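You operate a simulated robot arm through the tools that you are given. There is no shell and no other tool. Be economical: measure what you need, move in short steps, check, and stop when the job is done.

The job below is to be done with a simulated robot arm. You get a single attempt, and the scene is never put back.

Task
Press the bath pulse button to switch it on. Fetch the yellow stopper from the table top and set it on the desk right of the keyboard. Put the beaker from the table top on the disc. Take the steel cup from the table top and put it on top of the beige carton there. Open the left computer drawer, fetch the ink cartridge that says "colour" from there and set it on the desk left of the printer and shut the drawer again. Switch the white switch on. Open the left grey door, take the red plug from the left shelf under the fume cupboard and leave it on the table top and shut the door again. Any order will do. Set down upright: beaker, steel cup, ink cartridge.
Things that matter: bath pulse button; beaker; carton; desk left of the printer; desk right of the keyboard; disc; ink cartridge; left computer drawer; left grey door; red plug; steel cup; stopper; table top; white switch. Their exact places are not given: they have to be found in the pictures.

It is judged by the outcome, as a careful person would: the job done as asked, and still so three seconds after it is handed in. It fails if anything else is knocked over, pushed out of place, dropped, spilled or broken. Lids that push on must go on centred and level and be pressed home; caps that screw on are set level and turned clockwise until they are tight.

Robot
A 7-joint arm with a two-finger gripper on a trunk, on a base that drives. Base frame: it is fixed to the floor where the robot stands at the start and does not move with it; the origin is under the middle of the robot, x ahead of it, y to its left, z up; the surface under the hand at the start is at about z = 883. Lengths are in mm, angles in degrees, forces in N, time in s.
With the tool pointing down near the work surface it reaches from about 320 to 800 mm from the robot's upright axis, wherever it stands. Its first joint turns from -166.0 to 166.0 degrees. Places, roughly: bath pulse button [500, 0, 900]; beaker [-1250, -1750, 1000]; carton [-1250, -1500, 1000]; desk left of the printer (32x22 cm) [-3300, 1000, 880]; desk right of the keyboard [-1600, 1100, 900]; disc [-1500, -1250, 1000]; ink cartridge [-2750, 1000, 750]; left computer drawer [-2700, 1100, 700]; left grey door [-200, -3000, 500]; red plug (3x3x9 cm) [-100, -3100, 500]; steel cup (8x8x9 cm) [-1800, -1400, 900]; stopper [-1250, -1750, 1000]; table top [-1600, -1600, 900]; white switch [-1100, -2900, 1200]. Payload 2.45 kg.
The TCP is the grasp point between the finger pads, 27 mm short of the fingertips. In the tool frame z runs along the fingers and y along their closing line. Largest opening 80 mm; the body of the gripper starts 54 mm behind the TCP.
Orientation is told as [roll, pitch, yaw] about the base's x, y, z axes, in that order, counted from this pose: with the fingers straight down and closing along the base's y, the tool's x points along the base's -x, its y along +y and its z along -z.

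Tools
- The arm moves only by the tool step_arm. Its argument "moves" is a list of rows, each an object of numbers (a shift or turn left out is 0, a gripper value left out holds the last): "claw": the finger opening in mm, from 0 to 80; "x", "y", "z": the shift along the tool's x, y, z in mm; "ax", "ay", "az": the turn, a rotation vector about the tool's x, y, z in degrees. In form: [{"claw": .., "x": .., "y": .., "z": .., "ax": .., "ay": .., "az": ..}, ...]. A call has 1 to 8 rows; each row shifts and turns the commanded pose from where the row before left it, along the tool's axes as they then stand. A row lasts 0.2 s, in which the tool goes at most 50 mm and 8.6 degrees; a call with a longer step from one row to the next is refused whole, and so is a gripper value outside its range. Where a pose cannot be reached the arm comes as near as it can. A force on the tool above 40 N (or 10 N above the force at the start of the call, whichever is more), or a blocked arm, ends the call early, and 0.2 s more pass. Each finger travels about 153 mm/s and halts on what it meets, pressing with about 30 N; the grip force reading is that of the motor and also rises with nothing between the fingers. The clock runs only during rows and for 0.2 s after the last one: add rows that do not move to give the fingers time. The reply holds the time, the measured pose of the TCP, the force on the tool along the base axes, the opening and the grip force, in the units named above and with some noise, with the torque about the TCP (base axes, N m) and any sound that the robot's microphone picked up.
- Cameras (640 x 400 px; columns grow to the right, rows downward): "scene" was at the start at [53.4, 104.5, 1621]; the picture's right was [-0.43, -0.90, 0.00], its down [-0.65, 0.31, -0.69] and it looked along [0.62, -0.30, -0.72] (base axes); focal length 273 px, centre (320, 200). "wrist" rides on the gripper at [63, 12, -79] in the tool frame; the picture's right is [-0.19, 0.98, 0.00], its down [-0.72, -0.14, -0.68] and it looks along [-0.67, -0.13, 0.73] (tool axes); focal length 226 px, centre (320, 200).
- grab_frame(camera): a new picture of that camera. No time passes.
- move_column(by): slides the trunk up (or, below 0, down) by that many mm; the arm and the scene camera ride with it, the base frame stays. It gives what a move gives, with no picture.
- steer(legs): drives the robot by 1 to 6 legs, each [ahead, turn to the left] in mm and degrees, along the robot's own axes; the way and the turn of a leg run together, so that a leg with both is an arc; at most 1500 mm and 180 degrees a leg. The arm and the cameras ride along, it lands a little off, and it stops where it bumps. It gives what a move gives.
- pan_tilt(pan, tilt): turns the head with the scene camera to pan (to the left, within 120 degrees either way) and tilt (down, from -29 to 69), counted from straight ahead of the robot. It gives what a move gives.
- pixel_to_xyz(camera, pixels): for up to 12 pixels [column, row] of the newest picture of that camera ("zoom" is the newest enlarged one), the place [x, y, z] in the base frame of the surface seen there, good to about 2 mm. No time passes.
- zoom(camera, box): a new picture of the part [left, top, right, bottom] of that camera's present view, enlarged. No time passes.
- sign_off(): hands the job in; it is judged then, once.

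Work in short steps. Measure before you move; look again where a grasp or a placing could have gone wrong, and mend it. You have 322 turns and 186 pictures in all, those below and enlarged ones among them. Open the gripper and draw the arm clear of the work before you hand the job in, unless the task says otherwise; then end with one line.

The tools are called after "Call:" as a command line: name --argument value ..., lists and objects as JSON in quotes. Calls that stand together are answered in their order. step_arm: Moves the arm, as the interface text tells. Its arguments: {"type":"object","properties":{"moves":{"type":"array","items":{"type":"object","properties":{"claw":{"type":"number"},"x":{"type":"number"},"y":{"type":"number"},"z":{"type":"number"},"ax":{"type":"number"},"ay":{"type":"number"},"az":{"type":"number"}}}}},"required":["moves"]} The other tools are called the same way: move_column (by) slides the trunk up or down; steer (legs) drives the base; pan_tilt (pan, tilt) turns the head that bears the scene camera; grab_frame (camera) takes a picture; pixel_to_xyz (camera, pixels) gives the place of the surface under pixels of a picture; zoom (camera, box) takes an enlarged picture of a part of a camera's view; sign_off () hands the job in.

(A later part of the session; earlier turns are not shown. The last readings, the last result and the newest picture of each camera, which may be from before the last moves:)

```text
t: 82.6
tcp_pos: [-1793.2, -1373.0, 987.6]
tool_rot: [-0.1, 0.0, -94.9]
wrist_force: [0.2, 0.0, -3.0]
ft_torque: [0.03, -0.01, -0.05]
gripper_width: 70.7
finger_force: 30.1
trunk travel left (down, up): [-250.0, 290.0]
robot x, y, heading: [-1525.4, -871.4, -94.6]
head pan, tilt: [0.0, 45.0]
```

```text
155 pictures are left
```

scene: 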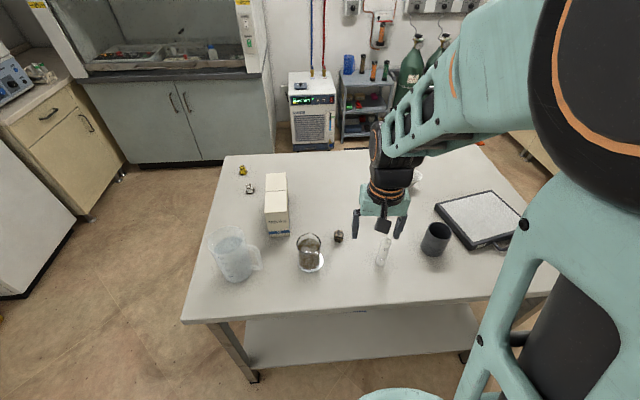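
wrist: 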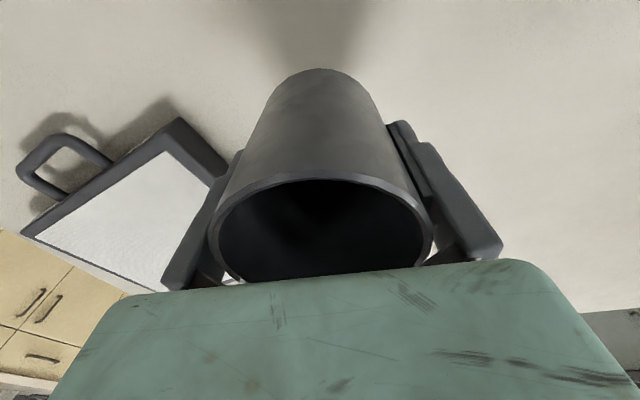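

The cup is held. I lift to about 1125 and carry it above the carton at (-1296,-1545).

Call:
step_arm --moves '[{"z": -35}, {"z": -35}, {"z": -35}, {"z": -32}, {}]'

Call:
step_arm --moves '[{"x": -8, "y": 32}, {"x": -8, "y": 32}, {"x": -8, "y": 32}, {"x": -8, "y": 32}, {"x": -8, "y": 32}, {"x": -8, "y": 32}, {"x": -8, "y": 32}, {"x": -8, "y": 32}]'

Call:
step_arm --moves '[{"x": -8, "y": 32}, {"x": -8, "y": 32}, {"x": -8, "y": 32}, {"x": -8, "y": 32}, {"x": -8, "y": 32}, {"x": -8, "y": 32}, {"x": -8, "y": 32}, {"x": -9, "y": 30}]'

Call:
grab_frame --camera "wrist"

Call:
grab_frame --camera "scene"

```text
t: 83.8
tcp_pos: [-1791.4, -1373.0, 1125.1]
tool_rot: [0.0, 0.1, -94.9]
wrist_force: [0.1, 0.7, -3.0]
ft_torque: [-0.01, -0.01, -0.01]
gripper_width: 70.8
finger_force: 30.3
trunk travel left (down, up): [-250.0, 290.0]
robot x, y, heading: [-1522.7, -866.2, -94.9]
head pan, tilt: [0.0, 45.0]
```

```text
t: 85.6
tcp_pos: [-1541.5, -1458.1, 1124.7]
tool_rot: [0.0, 0.0, -94.9]
wrist_force: [-0.2, -0.8, -2.8]
ft_torque: [0.01, 0.02, 0.0]
gripper_width: 70.8
finger_force: 30.2
trunk travel left (down, up): [-250.0, 290.0]
robot x, y, heading: [-1519.2, -868.7, -94.6]
head pan, tilt: [0.0, 45.0]
```

```text
t: 87.4
tcp_pos: [-1295.9, -1544.7, 1124.3]
tool_rot: [0.0, 0.2, -94.8]
wrist_force: [1.2, 0.0, -2.5]
ft_torque: [0.02, 0.0, -0.03]
gripper_width: 70.6
finger_force: 30.1
trunk travel left (down, up): [-250.0, 290.0]
robot x, y, heading: [-1522.0, -870.1, -94.9]
head pan, tilt: [0.0, 45.0]
```

```text
154 pictures are left
```

wrist: 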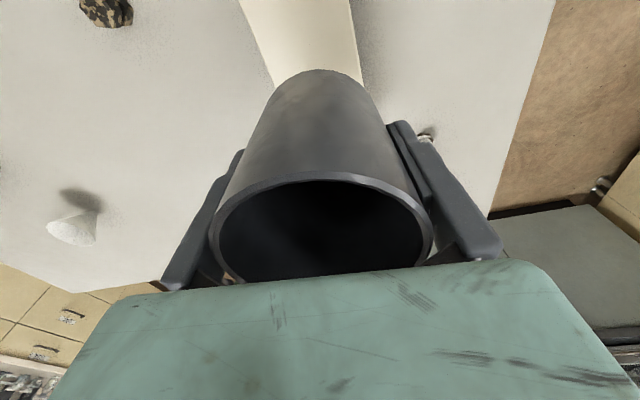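

```text
153 pictures are left
```

scene: 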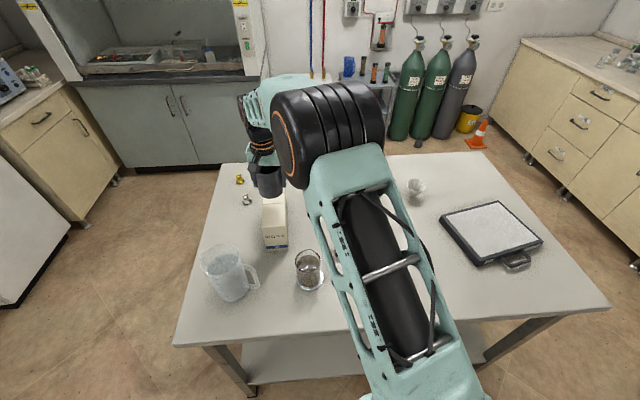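

I check the carton edges in the wrist view to centre the cup.

Call:
pixel_to_xyz --camera "wrist" --pixels '[[262, 50], [270, 72], [350, 40], [352, 20], [362, 80], [300, 30], [245, 5]]'

Call:
pixel_to_xyz --camera "scene" --pixels '[[264, 210], [284, 207], [275, 203], [266, 233], [287, 231]]'

```text
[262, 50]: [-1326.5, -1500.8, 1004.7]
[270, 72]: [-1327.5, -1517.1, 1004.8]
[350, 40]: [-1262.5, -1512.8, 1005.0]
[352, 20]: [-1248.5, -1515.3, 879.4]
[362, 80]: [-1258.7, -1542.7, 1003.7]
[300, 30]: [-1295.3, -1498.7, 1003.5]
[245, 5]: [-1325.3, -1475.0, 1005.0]
```

```text
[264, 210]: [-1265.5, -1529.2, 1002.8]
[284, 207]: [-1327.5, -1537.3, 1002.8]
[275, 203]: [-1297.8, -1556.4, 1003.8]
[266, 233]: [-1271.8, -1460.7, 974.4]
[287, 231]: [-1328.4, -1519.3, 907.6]
```

The carton centreline is at x≈-1295, directly under the cup. I lower to just above contact at 1059.

Call:
step_arm --moves '[{"z": 25}, {"z": 20}, {"z": 13}, {"z": 3}, {"z": 1.5}, {"z": 1}, {}]'

```text
t: 89.0
tcp_pos: [-1295.7, -1544.5, 1059.9]
tool_rot: [0.0, 0.1, -94.9]
wrist_force: [-0.6, -0.4, -3.0]
ft_torque: [0.03, 0.01, 0.01]
gripper_width: 70.7
finger_force: 30.2
trunk travel left (down, up): [-250.0, 290.0]
robot x, y, heading: [-1523.4, -865.7, -94.6]
head pan, tilt: [0.0, 45.0]
```

Call:
step_arm --moves '[{"z": 1}, {"z": 1}, {}]'

```text
t: 89.8
tcp_pos: [-1295.7, -1544.7, 1059.5]
tool_rot: [0.1, 0.1, -94.9]
wrist_force: [-1.0, 0.6, -3.2]
ft_torque: [0.01, -0.02, 0.03]
gripper_width: 70.8
finger_force: 30.0
trunk travel left (down, up): [-250.0, 290.0]
robot x, y, heading: [-1527.3, -867.5, -94.8]
head pan, tilt: [0.0, 45.0]
```

Call:
step_arm --moves '[{"z": 0.8}, {"z": 0.7}, {}]'

```text
t: 90.6
tcp_pos: [-1296.2, -1545.7, 1058.0]
tool_rot: [0.0, 0.0, -95.0]
wrist_force: [2.1, -1.5, 3.2]
ft_torque: [0.1, -0.09, -0.04]
gripper_width: 70.8
finger_force: 30.1
trunk travel left (down, up): [-250.0, 290.0]
robot x, y, heading: [-1524.5, -866.1, -94.5]
head pan, tilt: [0.0, 45.0]
```

The cup has made contact (+3 N). I release it and rise.

Call:
step_arm --moves '[{"claw": 74}, {"claw": 80}, {"claw": 80}, {"claw": 80}, {"z": -20}, {"z": -40}, {"z": -40}, {"z": -30}]'

Call:
grab_frame --camera "wrist"

```text
t: 92.4
tcp_pos: [-1294.7, -1545.6, 1187.6]
tool_rot: [0.1, 0.0, -94.8]
wrist_force: [0.0, -0.7, -0.4]
ft_torque: [-0.02, -0.04, 0.02]
gripper_width: 80.1
finger_force: 0.1
trunk travel left (down, up): [-250.0, 290.0]
robot x, y, heading: [-1523.0, -869.8, -94.5]
head pan, tilt: [0.0, 45.0]
```

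```text
152 pictures are left
```

wrist: 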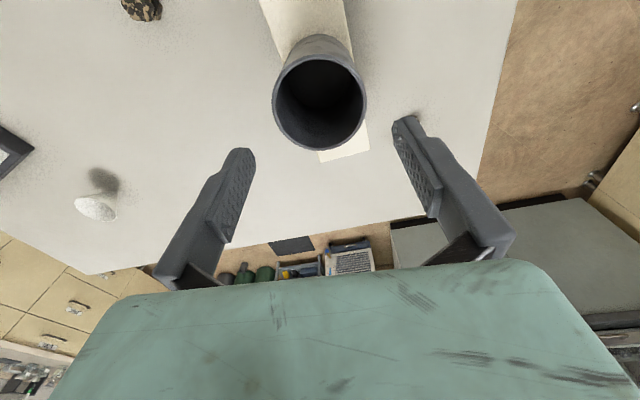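

The cup stands on the carton. I retract the arm over the table and then drive round the table's +x side to the fume cupboard.

Call:
step_arm --moves '[{"z": -20}, {"x": 39, "y": -42}, {"x": 39, "y": -42}, {"x": 32, "y": -38}, {"x": 32, "y": -38}, {"x": 32, "y": -38}, {"x": 32, "y": -38}, {"x": 28, "y": -20}]'

Call:
steer --legs '[[0, 90], [980, 0], [0, -85], [1250, 0]]'

Call:
grab_frame --camera "scene"

```text
refused: row 2 steps farther than a row can; nothing moved
```

```text
t: 111.2
tcp_pos: [-280.3, -2884.7, 1186.5]
tool_rot: [0.0, -0.1, -90.0]
wrist_force: [-0.4, -0.3, 0.0]
ft_torque: [-0.01, -0.02, 0.01]
gripper_width: 79.7
finger_force: 0.1
trunk travel left (down, up): [-250.0, 290.0]
robot x, y, heading: [-570.1, -2233.3, -89.8]
head pan, tilt: [0.0, 45.0]
```

```text
151 pictures are left
```

scene: 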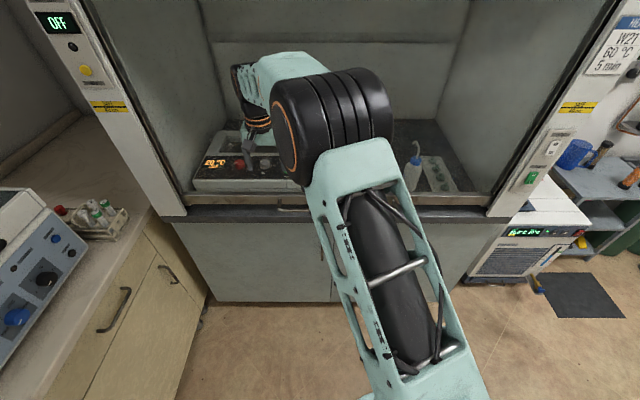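

The arm move was refused, so the drive happened with the arm extended at z≈1187. All readings are free of contact. I now retract the arm and look at the right post.

Call:
step_arm --moves '[{"x": 45}, {"x": 45}, {"x": 45}, {"x": 40, "y": -20}, {"x": 30, "y": -35}, {"y": -45}, {"y": -45}, {"y": -45}]'

Call:
pan_tilt --pan -25 --tilt 30

Call:
grab_frame --camera "scene"

```text
t: 113.0
tcp_pos: [-472.6, -2680.0, 1189.7]
tool_rot: [0.0, 0.0, -90.1]
wrist_force: [-0.1, 0.0, -0.5]
ft_torque: [0.03, 0.01, -0.01]
gripper_width: 80.3
finger_force: 0.1
trunk travel left (down, up): [-250.0, 290.0]
robot x, y, heading: [-567.4, -2231.4, -90.0]
head pan, tilt: [0.0, 45.0]
```

```text
t: 113.9
tcp_pos: [-471.2, -2679.9, 1189.6]
tool_rot: [-0.1, 0.0, -90.0]
wrist_force: [-0.4, 0.2, -0.4]
ft_torque: [-0.01, -0.01, 0.02]
gripper_width: 80.0
finger_force: 0.0
trunk travel left (down, up): [-250.0, 290.0]
robot x, y, heading: [-563.8, -2225.9, -89.9]
head pan, tilt: [-25.0, 30.0]
```

```text
150 pictures are left
```

scene: 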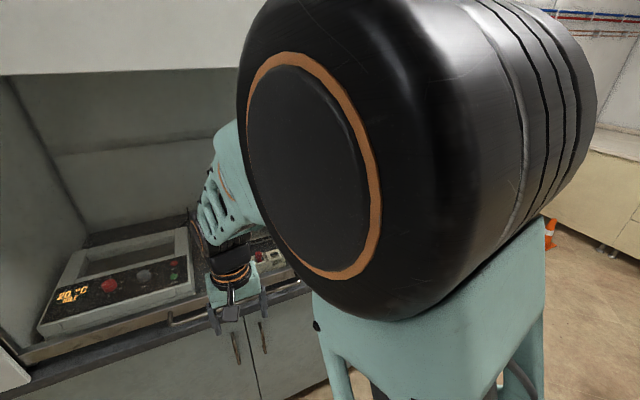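

The arm blocks the view of the switch. I drive so that the right post is in front-left of the robot.

Call:
steer --legs '[[0, -90], [400, 0], [0, 90]]'

Call:
pan_tilt --pan 10 --tilt 30

Call:
grab_frame --camera "scene"

Call:
grab_frame --camera "wrist"

```text
t: 123.0
tcp_pos: [-1091.9, -2669.3, 1191.0]
tool_rot: [0.0, -0.1, -118.8]
wrist_force: [-0.8, 0.5, 0.8]
ft_torque: [0.0, 0.01, 0.0]
gripper_width: 79.8
finger_force: 0.0
trunk travel left (down, up): [-250.0, 290.0]
robot x, y, heading: [-960.3, -2226.9, -118.8]
head pan, tilt: [-25.0, 30.0]
stopped in leg 3: the robot was blocked; the commanded pose is now the measured one
```

```text
t: 124.0
tcp_pos: [-1091.1, -2669.1, 1190.3]
tool_rot: [0.0, 0.0, -118.8]
wrist_force: [0.2, 0.2, -1.1]
ft_torque: [-0.03, 0.02, -0.01]
gripper_width: 80.0
finger_force: 0.0
trunk travel left (down, up): [-250.0, 290.0]
robot x, y, heading: [-962.0, -2230.7, -118.7]
head pan, tilt: [10.0, 30.0]
```

```text
149 pictures are left
```

scene: 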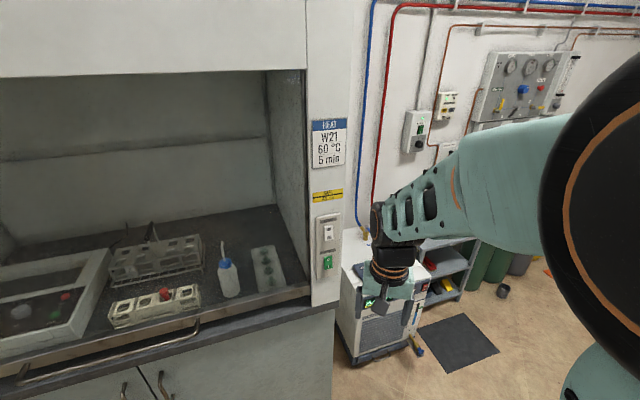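

```text
148 pictures are left
```

wrist: 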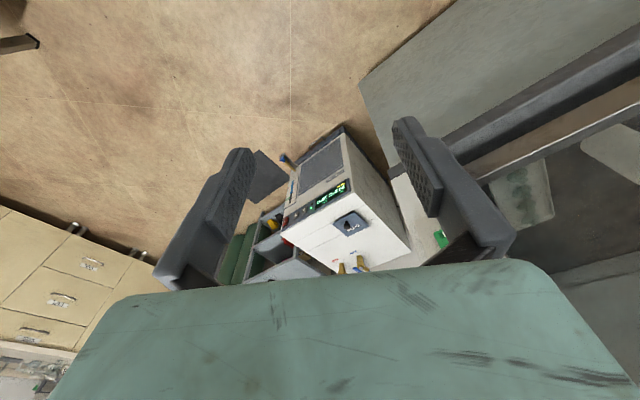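

The turn was blocked, probably by the base's rear or the elbow against the table. I look back at the table to check that nothing shifted.

Call:
pan_tilt --pan -115 --tilt 35

Call:
grab_frame --camera "scene"

```text
t: 126.0
tcp_pos: [-1091.0, -2670.1, 1190.3]
tool_rot: [0.1, 0.0, -118.8]
wrist_force: [0.5, -0.3, -0.2]
ft_torque: [-0.01, -0.02, -0.03]
gripper_width: 79.8
finger_force: 0.1
trunk travel left (down, up): [-250.0, 290.0]
robot x, y, heading: [-957.9, -2229.2, -118.8]
head pan, tilt: [-115.0, 35.0]
```

```text
147 pictures are left
```

scene: 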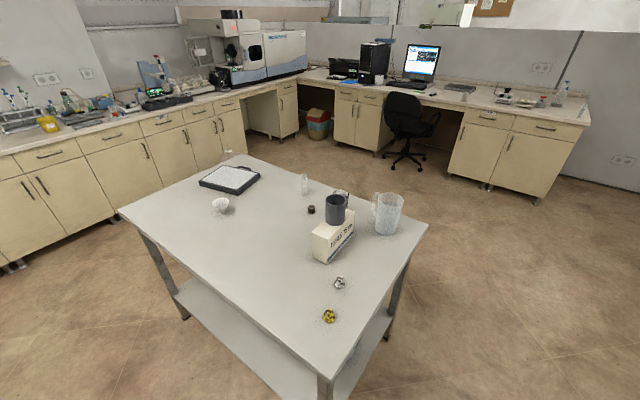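

Everything is standing. I measure the stopper, the carton and a table corner to see whether anything shifted.

Call:
pixel_to_xyz --camera "scene" --pixels '[[329, 315], [339, 282], [318, 240], [387, 225], [322, 378], [428, 225], [310, 210]]'

Call:
zoom --camera "scene" --box '[290, 170, 430, 330]'

```text
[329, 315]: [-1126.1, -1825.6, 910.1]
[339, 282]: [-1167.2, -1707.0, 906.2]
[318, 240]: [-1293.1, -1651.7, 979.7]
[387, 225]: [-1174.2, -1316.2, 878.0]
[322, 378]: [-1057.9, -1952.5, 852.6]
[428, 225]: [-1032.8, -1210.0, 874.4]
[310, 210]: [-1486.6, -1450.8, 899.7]
```

```text
2.50 times, centred on (360, 250) of scene
```

zoom: 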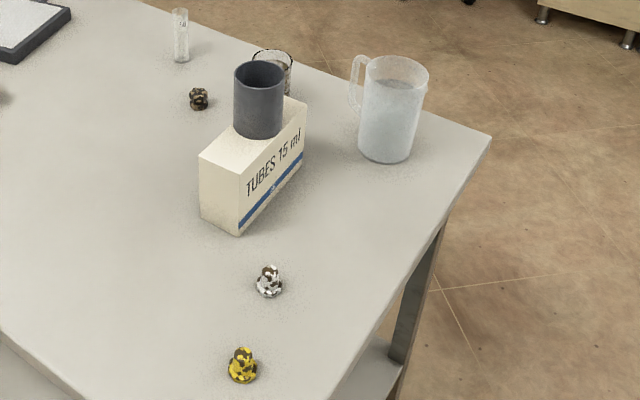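

Nothing moved; the table edge lies nearer (y≈-1950) than I assumed. I drive a bit toward the hood, then finish turning to face the post.

Call:
steer --legs '[[110, 0], [0, 29]]'

Call:
pan_tilt --pan 0 --tilt 35

Call:
grab_frame --camera "scene"

```text
t: 128.2
tcp_pos: [-1052.3, -2789.9, 1189.5]
tool_rot: [-0.2, 0.0, -106.9]
wrist_force: [0.4, 0.3, 0.6]
ft_torque: [0.03, -0.01, 0.01]
gripper_width: 80.2
finger_force: 0.1
trunk travel left (down, up): [-250.0, 290.0]
robot x, y, heading: [-1013.9, -2334.3, -118.9]
head pan, tilt: [-115.0, 35.0]
stopped in leg 2: the robot was blocked; the commanded pose is now the measured one
```

```text
t: 130.1
tcp_pos: [-1055.3, -2792.0, 1186.8]
tool_rot: [-0.2, 0.5, -107.2]
wrist_force: [0.5, -0.8, 0.8]
ft_torque: [-0.04, -0.01, 0.03]
gripper_width: 79.9
finger_force: 0.0
trunk travel left (down, up): [-250.0, 290.0]
robot x, y, heading: [-1012.2, -2331.4, -118.7]
head pan, tilt: [0.0, 35.0]
```

```text
145 pictures are left
```

scene: 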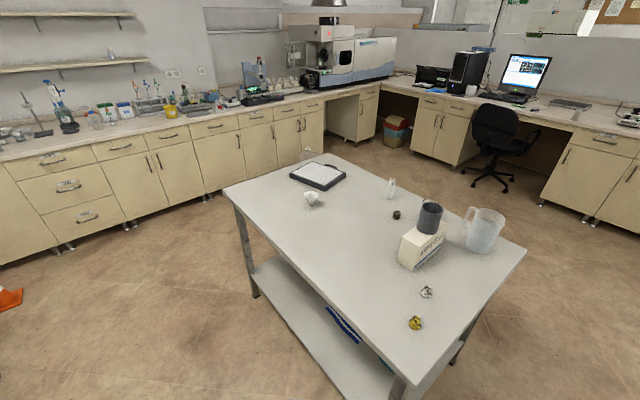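

The picture doesn't match pan 0, and the tool yaw (-107) differs from the heading (-119). I take fresh pictures to understand what's blocked.

Call:
step_arm --moves '[{}]'

Call:
grab_frame --camera "wrist"

Call:
grab_frame --camera "scene"

Call:
pixel_to_xyz --camera "scene" --pixels '[[320, 200], [320, 260], [415, 322], [520, 130]]'

```text
t: 130.5
tcp_pos: [-1055.4, -2791.2, 1185.7]
tool_rot: [-0.1, 0.5, -107.2]
wrist_force: [0.6, -0.2, 0.0]
ft_torque: [-0.01, 0.01, 0.01]
gripper_width: 80.0
finger_force: 0.0
trunk travel left (down, up): [-250.0, 290.0]
robot x, y, heading: [-1015.2, -2332.5, -119.0]
head pan, tilt: [0.0, 35.0]
```

```text
144 pictures are left
```

wrist: 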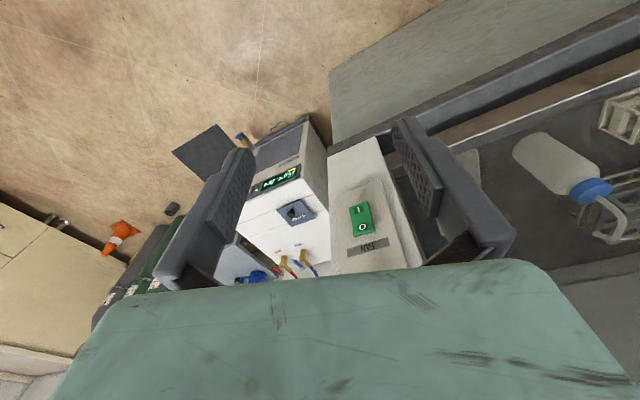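

```text
143 pictures are left
```

scene: 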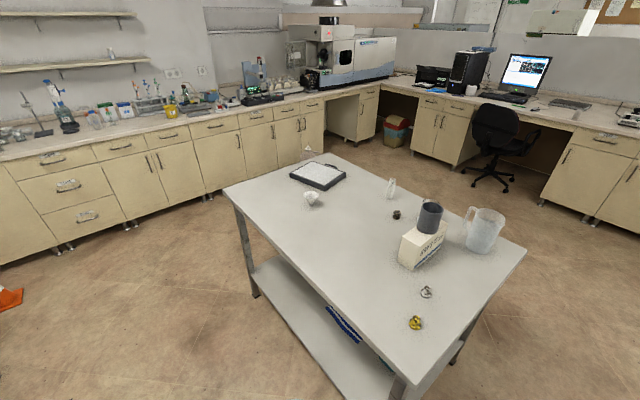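

```text
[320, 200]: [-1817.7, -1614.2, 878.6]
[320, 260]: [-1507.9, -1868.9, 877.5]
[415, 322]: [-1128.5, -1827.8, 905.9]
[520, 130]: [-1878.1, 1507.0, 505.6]
```

The view corresponds to looking along about 140°, so the head did not pan. I measure the table edge to see whether the base is caught on it.

Call:
pixel_to_xyz --camera "scene" --pixels '[[225, 192], [300, 280], [390, 368], [404, 376], [420, 372], [525, 252], [395, 392], [255, 295], [425, 240]]'

Call:
pan_tilt --pan -60 --tilt 60

Call:
grab_frame --camera "scene"

```text
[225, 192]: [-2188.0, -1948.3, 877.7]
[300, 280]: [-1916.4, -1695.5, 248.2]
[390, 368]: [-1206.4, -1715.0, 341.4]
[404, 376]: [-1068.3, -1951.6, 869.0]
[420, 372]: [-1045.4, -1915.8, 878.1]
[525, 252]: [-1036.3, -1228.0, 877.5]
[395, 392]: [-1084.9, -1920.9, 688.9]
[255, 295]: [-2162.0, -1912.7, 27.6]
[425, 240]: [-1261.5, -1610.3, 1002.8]
```

```text
t: 131.8
tcp_pos: [-1055.6, -2790.7, 1187.4]
tool_rot: [-0.1, 0.3, -107.2]
wrist_force: [-0.4, 0.0, -0.5]
ft_torque: [0.03, 0.01, 0.0]
gripper_width: 79.8
finger_force: 0.1
trunk travel left (down, up): [-250.0, 290.0]
robot x, y, heading: [-1017.3, -2333.5, -118.6]
head pan, tilt: [-60.0, 60.0]
```

```text
142 pictures are left
```

scene: 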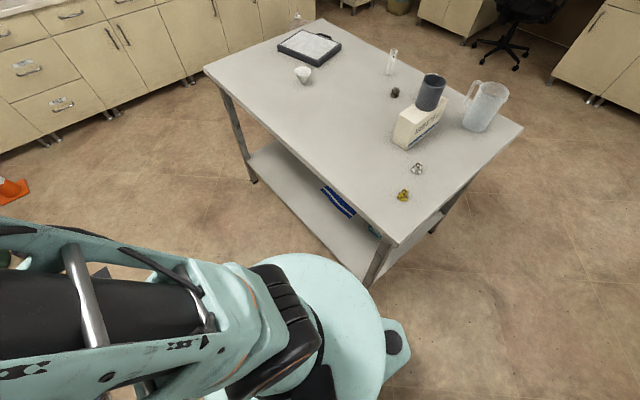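

Tilt works but pan seems stuck. The table stretches to y≈-1952 and is unmoved. I test panning to -90 and check where the picture centre lies.

Call:
pan_tilt --pan -90 --tilt 45

Call:
grab_frame --camera "scene"

Call:
pixel_to_xyz --camera "scene" --pixels '[[320, 200], [320, 100], [320, 20], [320, 320], [350, 390], [100, 390], [40, 330]]'

```text
t: 132.8
tcp_pos: [-1055.6, -2790.5, 1185.1]
tool_rot: [-0.2, 0.8, -107.2]
wrist_force: [0.8, 0.0, -0.7]
ft_torque: [0.0, -0.03, 0.01]
gripper_width: 80.1
finger_force: 0.1
trunk travel left (down, up): [-250.0, 290.0]
robot x, y, heading: [-1012.6, -2330.7, -118.9]
head pan, tilt: [-90.0, 45.0]
```

```text
141 pictures are left
```

scene: 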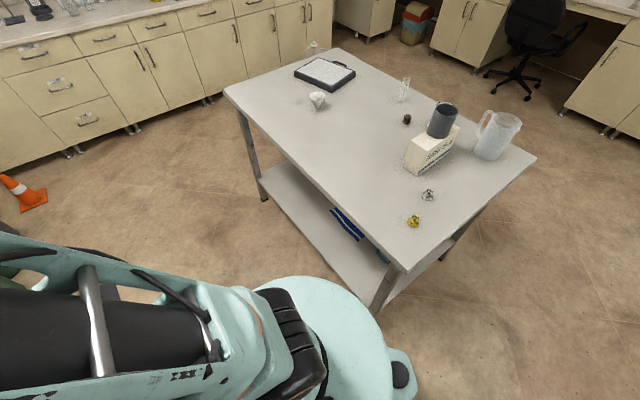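

```text
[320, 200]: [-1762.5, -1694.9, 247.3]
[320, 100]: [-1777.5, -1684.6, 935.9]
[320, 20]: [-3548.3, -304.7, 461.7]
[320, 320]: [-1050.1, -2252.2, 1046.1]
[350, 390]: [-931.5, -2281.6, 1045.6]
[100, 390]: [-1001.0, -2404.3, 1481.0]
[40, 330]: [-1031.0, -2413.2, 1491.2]
```

The head seems wedged against the arm, as the arm pose is drifting slightly. I turn the head back to -115 and lift the arm a little to test.

Call:
pan_tilt --pan -118 --tilt 45

Call:
step_arm --moves '[{"z": -10}, {"x": 15}, {}]'

Call:
grab_frame --camera "scene"

```text
t: 133.7
tcp_pos: [-1054.0, -2790.6, 1190.2]
tool_rot: [-0.2, -0.1, -107.1]
wrist_force: [0.2, 0.6, -0.2]
ft_torque: [-0.05, -0.03, 0.0]
gripper_width: 79.9
finger_force: 0.0
trunk travel left (down, up): [-250.0, 290.0]
robot x, y, heading: [-1015.1, -2333.8, -118.6]
head pan, tilt: [-118.0, 45.0]
```

```text
t: 134.5
tcp_pos: [-1052.0, -2777.2, 1196.4]
tool_rot: [-0.1, 0.3, -107.2]
wrist_force: [-0.3, 1.1, 0.1]
ft_torque: [0.0, -0.04, 0.0]
gripper_width: 80.4
finger_force: 0.1
trunk travel left (down, up): [-250.0, 290.0]
robot x, y, heading: [-1016.8, -2334.1, -118.9]
head pan, tilt: [-118.0, 45.0]
```

```text
140 pictures are left
```

scene: 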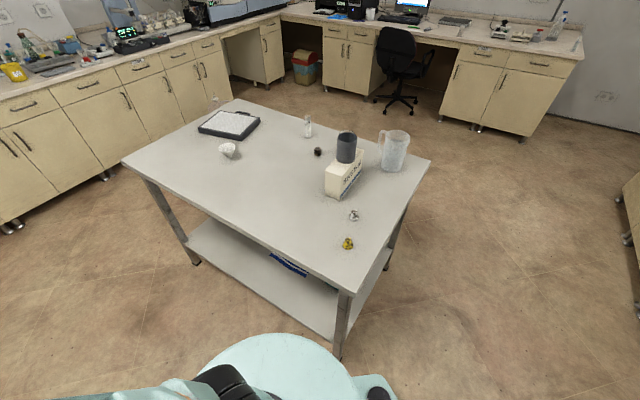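

The head moves again, so it had been caught by the arm. I look steeply down behind to see the base's rear against the table.

Call:
pan_tilt --pan -118 --tilt 69

Call:
grab_frame --camera "scene"

Call:
pan_tilt --pan 118 --tilt 60

Call:
grab_frame --camera "scene"

```text
t: 135.4
tcp_pos: [-1050.9, -2776.2, 1198.2]
tool_rot: [0.0, 0.2, -107.2]
wrist_force: [0.2, -0.2, 0.4]
ft_torque: [-0.04, 0.0, -0.01]
gripper_width: 80.0
finger_force: 0.1
trunk travel left (down, up): [-250.0, 290.0]
robot x, y, heading: [-1017.0, -2332.4, -118.9]
head pan, tilt: [-118.0, 68.8]
```

```text
139 pictures are left
```

scene: 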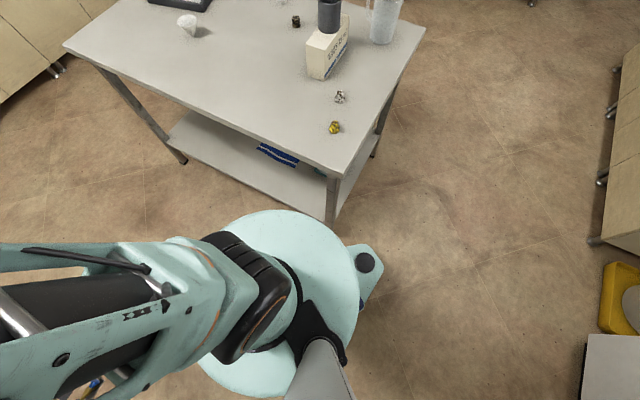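

```text
t: 138.7
tcp_pos: [-1052.8, -2777.1, 1195.0]
tool_rot: [-0.2, 0.6, -107.2]
wrist_force: [0.9, -0.8, -0.3]
ft_torque: [-0.02, 0.01, 0.01]
gripper_width: 80.1
finger_force: 0.1
trunk travel left (down, up): [-250.0, 290.0]
robot x, y, heading: [-1016.3, -2337.0, -119.1]
head pan, tilt: [118.0, 60.0]
```

```text
138 pictures are left
```

scene: 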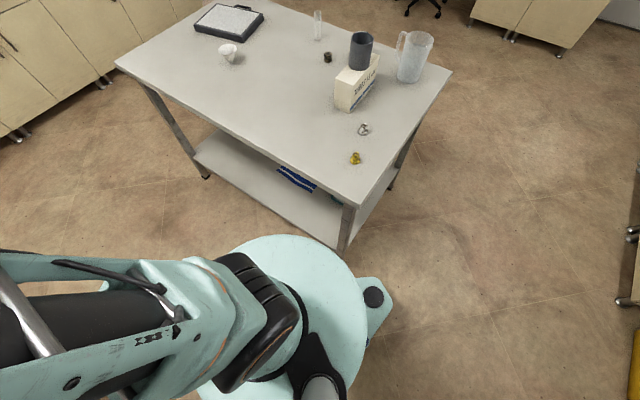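

The arm, offset to the left relative to the base, obstructs the head. I swing the tool to the right and re-align its yaw with the base.

Call:
step_arm --moves '[{"y": -38}, {"y": -38}, {"y": -38}, {"y": -38}, {"y": -36}, {"az": 8}, {"az": 4}, {}]'

Call:
pan_tilt --pan 0 --tilt 45

Call:
grab_frame --camera "scene"

```text
t: 140.5
tcp_pos: [-1231.4, -2719.7, 1200.4]
tool_rot: [0.0, 0.0, -119.2]
wrist_force: [0.2, -0.3, -0.1]
ft_torque: [-0.01, 0.0, 0.03]
gripper_width: 80.0
finger_force: 0.1
trunk travel left (down, up): [-250.0, 290.0]
robot x, y, heading: [-1015.1, -2333.3, -119.1]
head pan, tilt: [118.0, 60.0]
```

```text
t: 142.5
tcp_pos: [-1230.6, -2719.7, 1196.8]
tool_rot: [-0.2, 0.5, -119.2]
wrist_force: [0.0, -0.3, -0.3]
ft_torque: [0.02, 0.0, 0.02]
gripper_width: 80.1
finger_force: 0.1
trunk travel left (down, up): [-250.0, 290.0]
robot x, y, heading: [-1015.6, -2333.9, -118.8]
head pan, tilt: [0.0, 45.0]
```

```text
137 pictures are left
```

scene: 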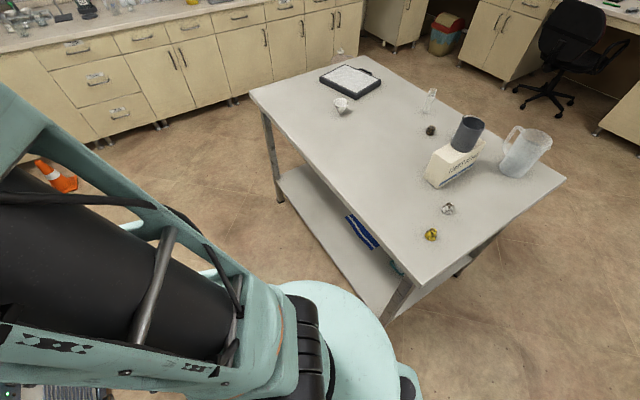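

The head is still held by the arm. I turn it back and extend the arm to the right over free floor, to lower the elbow away from the head.

Call:
pan_tilt --pan -118 --tilt 45

Call:
step_arm --moves '[{"x": -14, "y": -41}, {"x": -14, "y": -41}, {"x": -14, "y": -41}, {"x": -14, "y": -41}, {"x": -14, "y": -41}, {"x": -14, "y": -41}, {"x": -14, "y": -41}, {"x": -14, "y": -41}]'

Call:
pan_tilt --pan 40 --tilt 35

Call:
grab_frame --camera "scene"

```text
t: 144.5
tcp_pos: [-1232.3, -2721.0, 1200.7]
tool_rot: [0.0, 0.1, -119.1]
wrist_force: [-0.7, -1.5, -0.9]
ft_torque: [-0.01, -0.01, -0.04]
gripper_width: 80.0
finger_force: 0.1
trunk travel left (down, up): [-250.0, 290.0]
robot x, y, heading: [-1015.6, -2331.0, -119.0]
head pan, tilt: [-118.0, 45.0]
```

```text
t: 146.3
tcp_pos: [-1575.7, -2659.6, 1200.3]
tool_rot: [-0.1, 0.0, -119.2]
wrist_force: [0.3, -0.7, 0.7]
ft_torque: [-0.01, -0.03, 0.05]
gripper_width: 80.0
finger_force: 0.1
trunk travel left (down, up): [-250.0, 290.0]
robot x, y, heading: [-1018.4, -2332.2, -119.1]
head pan, tilt: [-118.0, 45.0]
```

```text
t: 148.7
tcp_pos: [-1572.5, -2659.6, 1199.8]
tool_rot: [-0.1, 0.0, -119.2]
wrist_force: [0.1, 0.0, -0.2]
ft_torque: [0.0, 0.02, 0.01]
gripper_width: 80.0
finger_force: 0.1
trunk travel left (down, up): [-250.0, 290.0]
robot x, y, heading: [-1015.2, -2332.1, -118.9]
head pan, tilt: [40.0, 35.0]
```

```text
136 pictures are left
```

scene: 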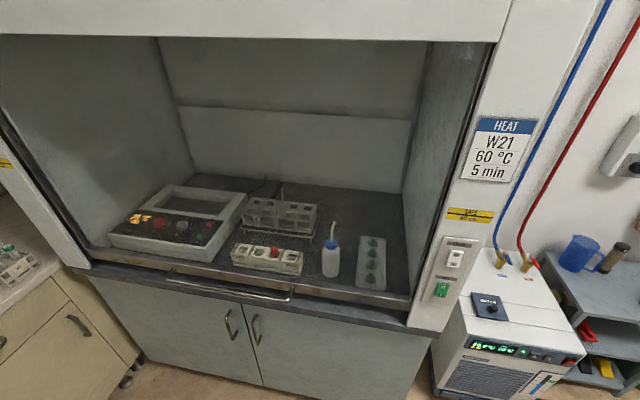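

The head is free. The post carries a white rocker at (455,258) above a green one at (441,290). I zoom and measure.

Call:
zoom --camera "scene" --box '[400, 220, 500, 310]'

Call:
pixel_to_xyz --camera "scene" --pixels '[[455, 258], [457, 252], [453, 264], [442, 289], [443, 270], [470, 240], [415, 325], [228, 322], [257, 330], [226, 280], [505, 50], [470, 320]]'

```text
4.44 times, centred on (450, 265) of scene
```

zoom: 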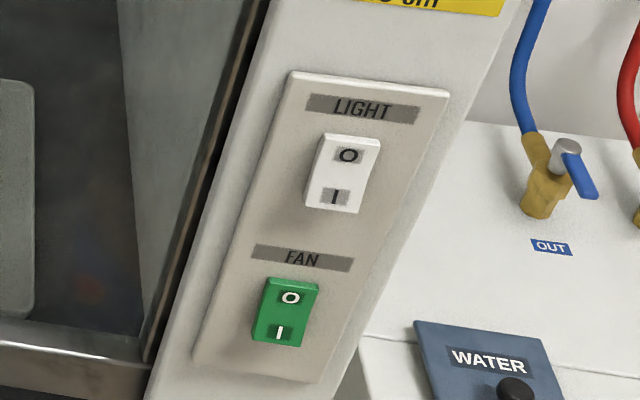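

```text
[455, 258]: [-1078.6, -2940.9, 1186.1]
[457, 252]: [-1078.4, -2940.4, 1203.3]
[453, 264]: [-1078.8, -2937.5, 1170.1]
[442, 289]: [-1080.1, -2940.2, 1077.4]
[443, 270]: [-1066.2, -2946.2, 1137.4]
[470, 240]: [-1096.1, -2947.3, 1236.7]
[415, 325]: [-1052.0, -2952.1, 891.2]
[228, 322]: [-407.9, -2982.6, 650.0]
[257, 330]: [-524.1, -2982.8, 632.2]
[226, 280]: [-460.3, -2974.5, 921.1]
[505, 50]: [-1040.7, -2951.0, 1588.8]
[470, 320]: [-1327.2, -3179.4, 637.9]
```

Rocker "LIGHT": I is at the bottom and sticks out (y≈-2937 against -2940 at the top), so it is off. I must press the lower half at about (-1079,-2937,1170). First I yaw the tool to face -y and bring it in front of the post.

Call:
step_arm --moves '[{"az": -7.3, "claw": 0}, {"az": -7.3}, {"az": -7.3}, {"az": -7.3}, {"y": 45}, {"y": 45}, {"y": 45}, {"y": 45}]'

Call:
step_arm --moves '[{"y": 45}, {"y": 45}, {"y": 45}, {"y": 45}, {"y": 45}, {"y": 45}, {"y": 45}]'

Call:
step_arm --moves '[{"ay": -7.5}, {"ay": -7.5}, {"ay": -7.5}, {"ay": -7.5}, {"ay": -7.5}, {"ay": -7.5}, {}]'

```text
t: 150.5
tcp_pos: [-1391.4, -2659.9, 1201.3]
tool_rot: [-0.3, -0.1, -90.1]
wrist_force: [0.0, 0.3, -0.6]
ft_torque: [0.0, 0.05, 0.01]
gripper_width: 0.0
finger_force: 29.8
trunk travel left (down, up): [-250.0, 290.0]
robot x, y, heading: [-1016.8, -2331.6, -118.8]
head pan, tilt: [40.0, 35.0]
```

```text
t: 152.1
tcp_pos: [-1087.8, -2655.2, 1153.9]
tool_rot: [4.0, 8.4, -90.0]
wrist_force: [-0.1, -0.2, 0.1]
ft_torque: [0.0, -0.04, 0.01]
gripper_width: 0.0
finger_force: 29.4
trunk travel left (down, up): [-250.0, 290.0]
robot x, y, heading: [-1017.2, -2333.9, -118.9]
head pan, tilt: [40.0, 35.0]
stopped in row 7: the arm was blocked; the commanded pose is now the measured one
```

```text
t: 153.0
tcp_pos: [-1088.1, -2659.1, 1117.3]
tool_rot: [7.5, -6.9, -92.5]
wrist_force: [0.7, 0.0, -0.5]
ft_torque: [-0.01, -0.01, -0.02]
gripper_width: 0.0
finger_force: 29.7
out of reach, approached as far as the arm can: row 3, 4
trunk travel left (down, up): [-250.0, 290.0]
robot x, y, heading: [-1017.0, -2333.9, -118.9]
head pan, tilt: [40.0, 35.0]
stopped in row 4: the arm was blocked; the commanded pose is now the measured one
```

The arm was blocked, likely its elbow against the head as it folded in close. I take a picture before backing out.

Call:
grab_frame --camera "scene"

Call:
grab_frame --camera "wrist"

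```text
134 pictures are left
```

scene: 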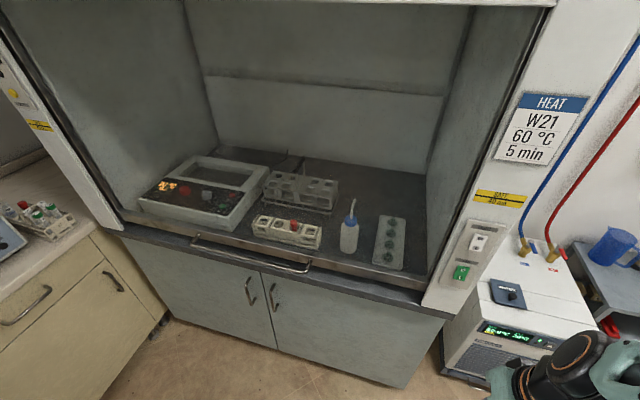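

```text
133 pictures are left
```

wrist: 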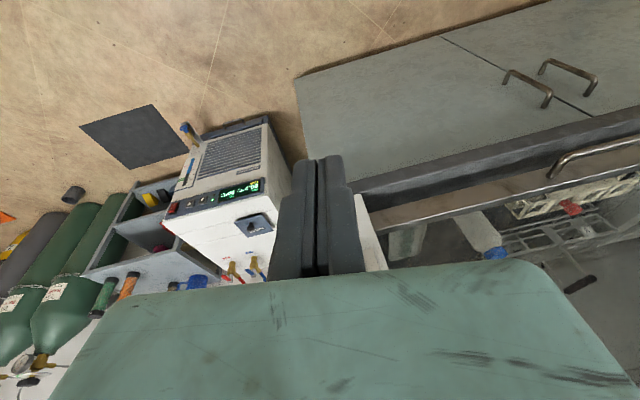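

The head is being pushed (the camera is rolled). I extend the tool forward to free it, then level it.

Call:
step_arm --moves '[{"x": -35, "y": -20}, {"x": -35, "y": -20}, {"x": -35, "y": -20, "z": -20}, {"x": -30, "y": -20, "z": -20}, {}]'

Call:
grab_frame --camera "scene"

```text
t: 154.2
tcp_pos: [-1177.9, -2785.1, 1166.8]
tool_rot: [7.3, -7.4, -92.3]
wrist_force: [0.3, -0.1, 0.8]
ft_torque: [-0.01, 0.0, -0.02]
gripper_width: 0.0
finger_force: 29.6
trunk travel left (down, up): [-250.0, 290.0]
robot x, y, heading: [-1013.0, -2334.5, -118.9]
head pan, tilt: [40.0, 35.0]
```

```text
132 pictures are left
```

scene: 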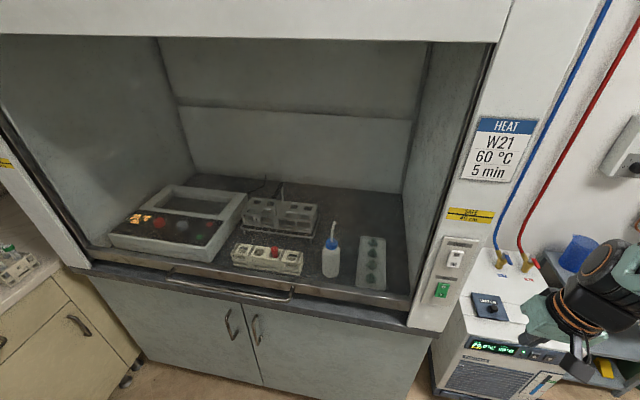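

The head is free again. This stance is too close for a horizontal tool, so I turn right, back up about 330 mm to get more reach, and turn back.

Call:
step_arm --moves '[{"ay": 7.4}, {"ax": 7.3}, {}]'

Call:
steer --legs '[[0, -61], [-330, 0]]'

```text
t: 155.0
tcp_pos: [-1175.6, -2785.6, 1167.2]
tool_rot: [0.0, 0.0, -91.3]
wrist_force: [1.2, 0.5, -0.6]
ft_torque: [-0.04, 0.02, 0.0]
gripper_width: 0.2
finger_force: 28.7
trunk travel left (down, up): [-250.0, 290.0]
robot x, y, heading: [-1017.3, -2335.6, -119.3]
head pan, tilt: [40.0, 35.0]
```

```text
t: 159.9
tcp_pos: [-1158.7, -2410.3, 1167.0]
tool_rot: [-0.1, 0.0, -152.7]
wrist_force: [0.4, -1.4, -0.5]
ft_torque: [0.05, 0.01, 0.0]
gripper_width: 0.0
finger_force: 29.6
trunk travel left (down, up): [-250.0, 290.0]
robot x, y, heading: [-682.1, -2334.8, 179.5]
head pan, tilt: [40.0, 35.0]
```

I turn left 55° to face obliquely toward the switch.

Call:
steer --legs '[[0, 55]]'

Call:
grab_frame --camera "scene"

```text
t: 162.8
tcp_pos: [-900.1, -2762.9, 1167.8]
tool_rot: [-0.1, 0.0, -98.7]
wrist_force: [-0.3, -0.1, 0.3]
ft_torque: [-0.01, 0.02, -0.02]
gripper_width: 0.1
finger_force: 30.5
trunk travel left (down, up): [-250.0, 290.0]
robot x, y, heading: [-681.4, -2334.2, -126.1]
head pan, tilt: [40.0, 35.0]
```

```text
131 pictures are left
```

scene: 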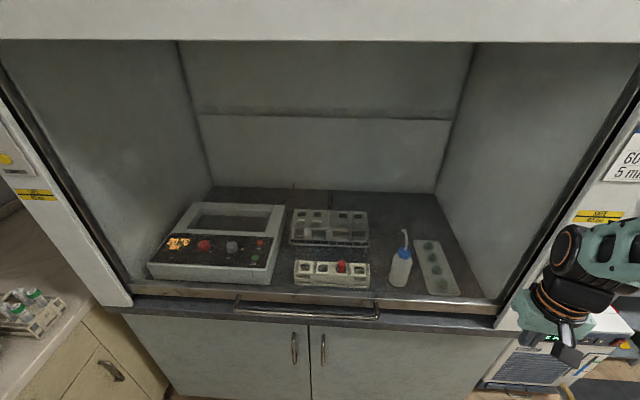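

I align yaw to -90°, move in front of the switch and pitch the tool horizontal.

Call:
step_arm --moves '[{"az": -8.5}, {"y": -45}, {"y": -45}, {"y": -45}, {"y": -44}, {"ay": -7.5}, {"ay": -7.5}, {"ay": -7.5}]'

Call:
step_arm --moves '[{"ay": -7.5}, {"ay": -7.5}, {"ay": -7.5}, {"ay": -7.5}, {"ay": -7.5}, {"ay": -7.5}, {"ay": -7.5}, {"ay": -7.5}]'

Call:
step_arm --moves '[{"ay": -7.5}, {}]'

Call:
grab_frame --camera "wrist"

```text
t: 164.6
tcp_pos: [-1080.5, -2761.5, 1167.4]
tool_rot: [-0.1, -22.6, -90.0]
wrist_force: [0.3, 0.0, -0.4]
ft_torque: [-0.06, -0.01, 0.03]
gripper_width: 0.2
finger_force: 30.1
trunk travel left (down, up): [-250.0, 290.0]
robot x, y, heading: [-685.5, -2332.3, -126.2]
head pan, tilt: [40.0, 35.0]
```

```text
t: 166.4
tcp_pos: [-1080.4, -2761.4, 1168.5]
tool_rot: [-1.4, -82.6, -88.8]
wrist_force: [0.0, -0.1, 0.8]
ft_torque: [-0.01, 0.02, 0.0]
gripper_width: 0.0
finger_force: 29.9
trunk travel left (down, up): [-250.0, 290.0]
robot x, y, heading: [-684.7, -2333.7, -126.2]
head pan, tilt: [40.0, 35.0]
```

```text
t: 167.0
tcp_pos: [-1080.5, -2761.5, 1168.4]
tool_rot: [-116.1, -89.8, 26.0]
wrist_force: [-0.5, -0.1, 1.2]
ft_torque: [0.0, 0.0, -0.01]
gripper_width: 0.1
finger_force: 30.2
trunk travel left (down, up): [-250.0, 290.0]
robot x, y, heading: [-684.6, -2332.4, -126.1]
head pan, tilt: [40.0, 35.0]
```

```text
130 pictures are left
```

wrist: 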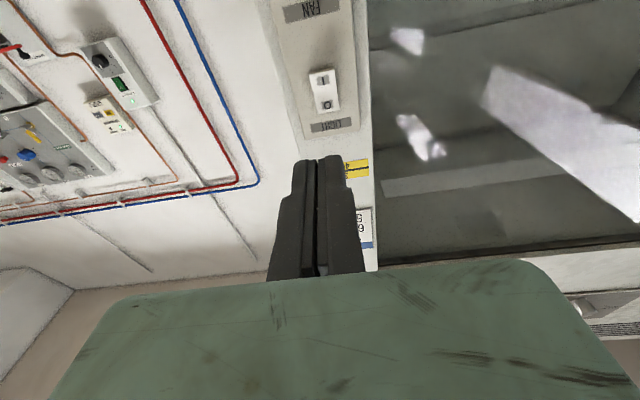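

The tool is horizontal and the switch is seen upside down at (323,92), with I on its upper image end. I measure it.

Call:
pixel_to_xyz --camera "wrist" --pixels '[[321, 78], [323, 92], [326, 105], [319, 72], [328, 110], [314, 80], [332, 80]]'

Call:
zoom --camera "wrist" --box '[280, 50, 370, 150]'

```text
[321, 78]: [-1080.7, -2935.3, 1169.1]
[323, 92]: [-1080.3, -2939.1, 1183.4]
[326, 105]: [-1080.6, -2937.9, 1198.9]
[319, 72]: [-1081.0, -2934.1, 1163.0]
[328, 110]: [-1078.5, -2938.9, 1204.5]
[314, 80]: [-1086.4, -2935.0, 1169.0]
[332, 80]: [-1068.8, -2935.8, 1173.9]
```

```text
4.00 times, centred on (325, 100) of wrist
```

zoom: 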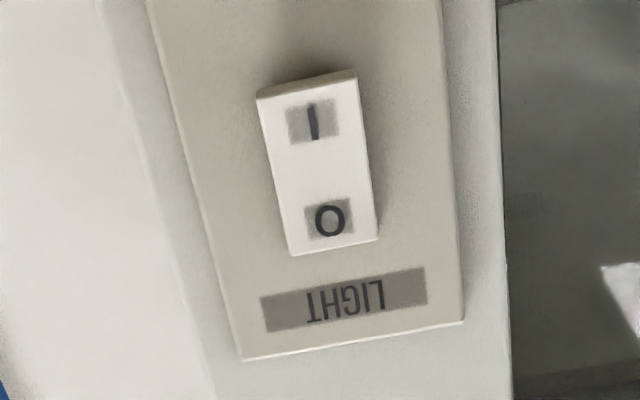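

The tip already lines up with the I end (x -1080, z 1168). I advance 135 mm and then press in small steps.

Call:
step_arm --moves '[{"z": 45}, {"z": 45}, {"z": 35}, {"z": 8}, {}]'

Call:
step_arm --moves '[{"z": 4}, {"z": 3}, {"z": 3}, {"z": 3}, {"z": 2}, {}]'

```text
t: 168.2
tcp_pos: [-1080.5, -2894.3, 1168.3]
tool_rot: [-60.2, -89.9, -30.2]
wrist_force: [-0.1, 0.4, 0.5]
ft_torque: [0.0, 0.03, 0.05]
gripper_width: 0.0
finger_force: 29.6
trunk travel left (down, up): [-250.0, 290.0]
robot x, y, heading: [-681.9, -2335.1, -126.4]
head pan, tilt: [40.0, 35.0]
```

```text
t: 169.6
tcp_pos: [-1080.8, -2911.3, 1168.0]
tool_rot: [-54.4, -89.8, -35.7]
wrist_force: [-0.7, 0.1, 0.5]
ft_torque: [0.0, 0.0, -0.01]
gripper_width: 0.0
finger_force: 29.7
trunk travel left (down, up): [-250.0, 290.0]
robot x, y, heading: [-682.8, -2333.9, -126.1]
head pan, tilt: [40.0, 35.0]
```

No contact yet; I continue in small steps.

Call:
step_arm --moves '[{"z": 2}, {"z": 2}, {"z": 2}, {}]'

Call:
grab_frame --camera "wrist"

```text
t: 170.6
tcp_pos: [-1080.3, -2916.8, 1166.6]
tool_rot: [-60.1, -89.9, -30.1]
wrist_force: [0.0, -0.1, 0.1]
ft_torque: [-0.03, -0.03, 0.0]
gripper_width: 0.0
finger_force: 29.6
trunk travel left (down, up): [-250.0, 290.0]
robot x, y, heading: [-685.4, -2334.1, -126.0]
head pan, tilt: [40.0, 35.0]
```

```text
128 pictures are left
```

wrist: 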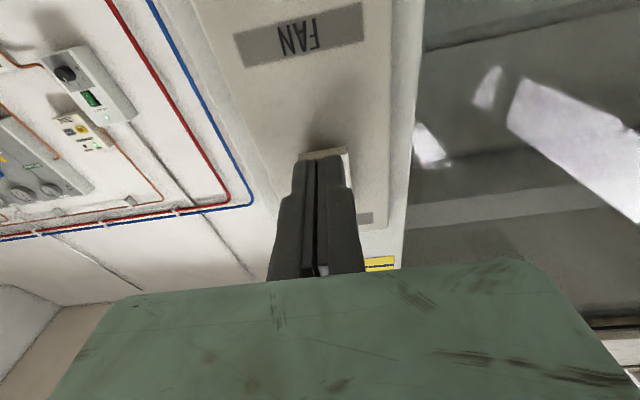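

Call:
step_arm --moves '[{"z": 1.5}, {"z": 1.5}, {"z": 1.5}, {}]'

```text
t: 171.6
tcp_pos: [-1081.4, -2920.2, 1166.8]
tool_rot: [-70.8, -89.9, -19.4]
wrist_force: [-0.1, 1.1, -1.4]
ft_torque: [-0.02, 0.03, 0.01]
gripper_width: 0.2
finger_force: 29.6
trunk travel left (down, up): [-250.0, 290.0]
robot x, y, heading: [-687.2, -2334.2, -126.1]
head pan, tilt: [40.0, 35.0]
```

Force begins to rise slightly; I continue pressing until it clicks.

Call:
step_arm --moves '[{"z": 1.5}, {"z": 1.5}, {"z": 1.5}, {}]'

```text
t: 172.6
tcp_pos: [-1080.1, -2924.2, 1166.7]
tool_rot: [-35.8, -90.0, -54.3]
wrist_force: [2.7, 10.8, -4.5]
ft_torque: [-0.01, 0.04, 0.03]
gripper_width: 6.0
finger_force: 29.8
trunk travel left (down, up): [-250.0, 290.0]
robot x, y, heading: [-685.9, -2334.8, -126.3]
head pan, tilt: [40.0, 35.0]
heard: click
```

Click heard. I retract and check the rocker.

Call:
step_arm --moves '[{"z": -15}, {"z": -45}, {"z": -45}, {"z": -40}]'

Call:
zoom --camera "wrist" --box '[240, 0, 640, 250]'

```text
t: 173.6
tcp_pos: [-1080.0, -2779.1, 1165.7]
tool_rot: [-85.3, -89.9, -4.9]
wrist_force: [0.7, -0.4, -0.1]
ft_torque: [-0.05, -0.01, 0.04]
gripper_width: 0.0
finger_force: 30.0
trunk travel left (down, up): [-250.0, 290.0]
robot x, y, heading: [-683.2, -2332.3, -126.1]
head pan, tilt: [40.0, 35.0]
```

```text
1.60 times, centred on (440, 125) of wrist
```

zoom: 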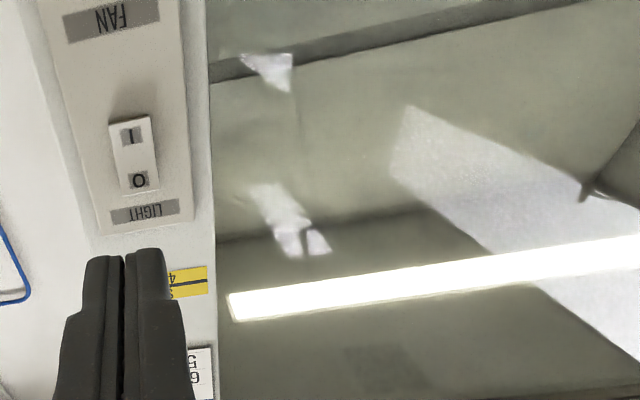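

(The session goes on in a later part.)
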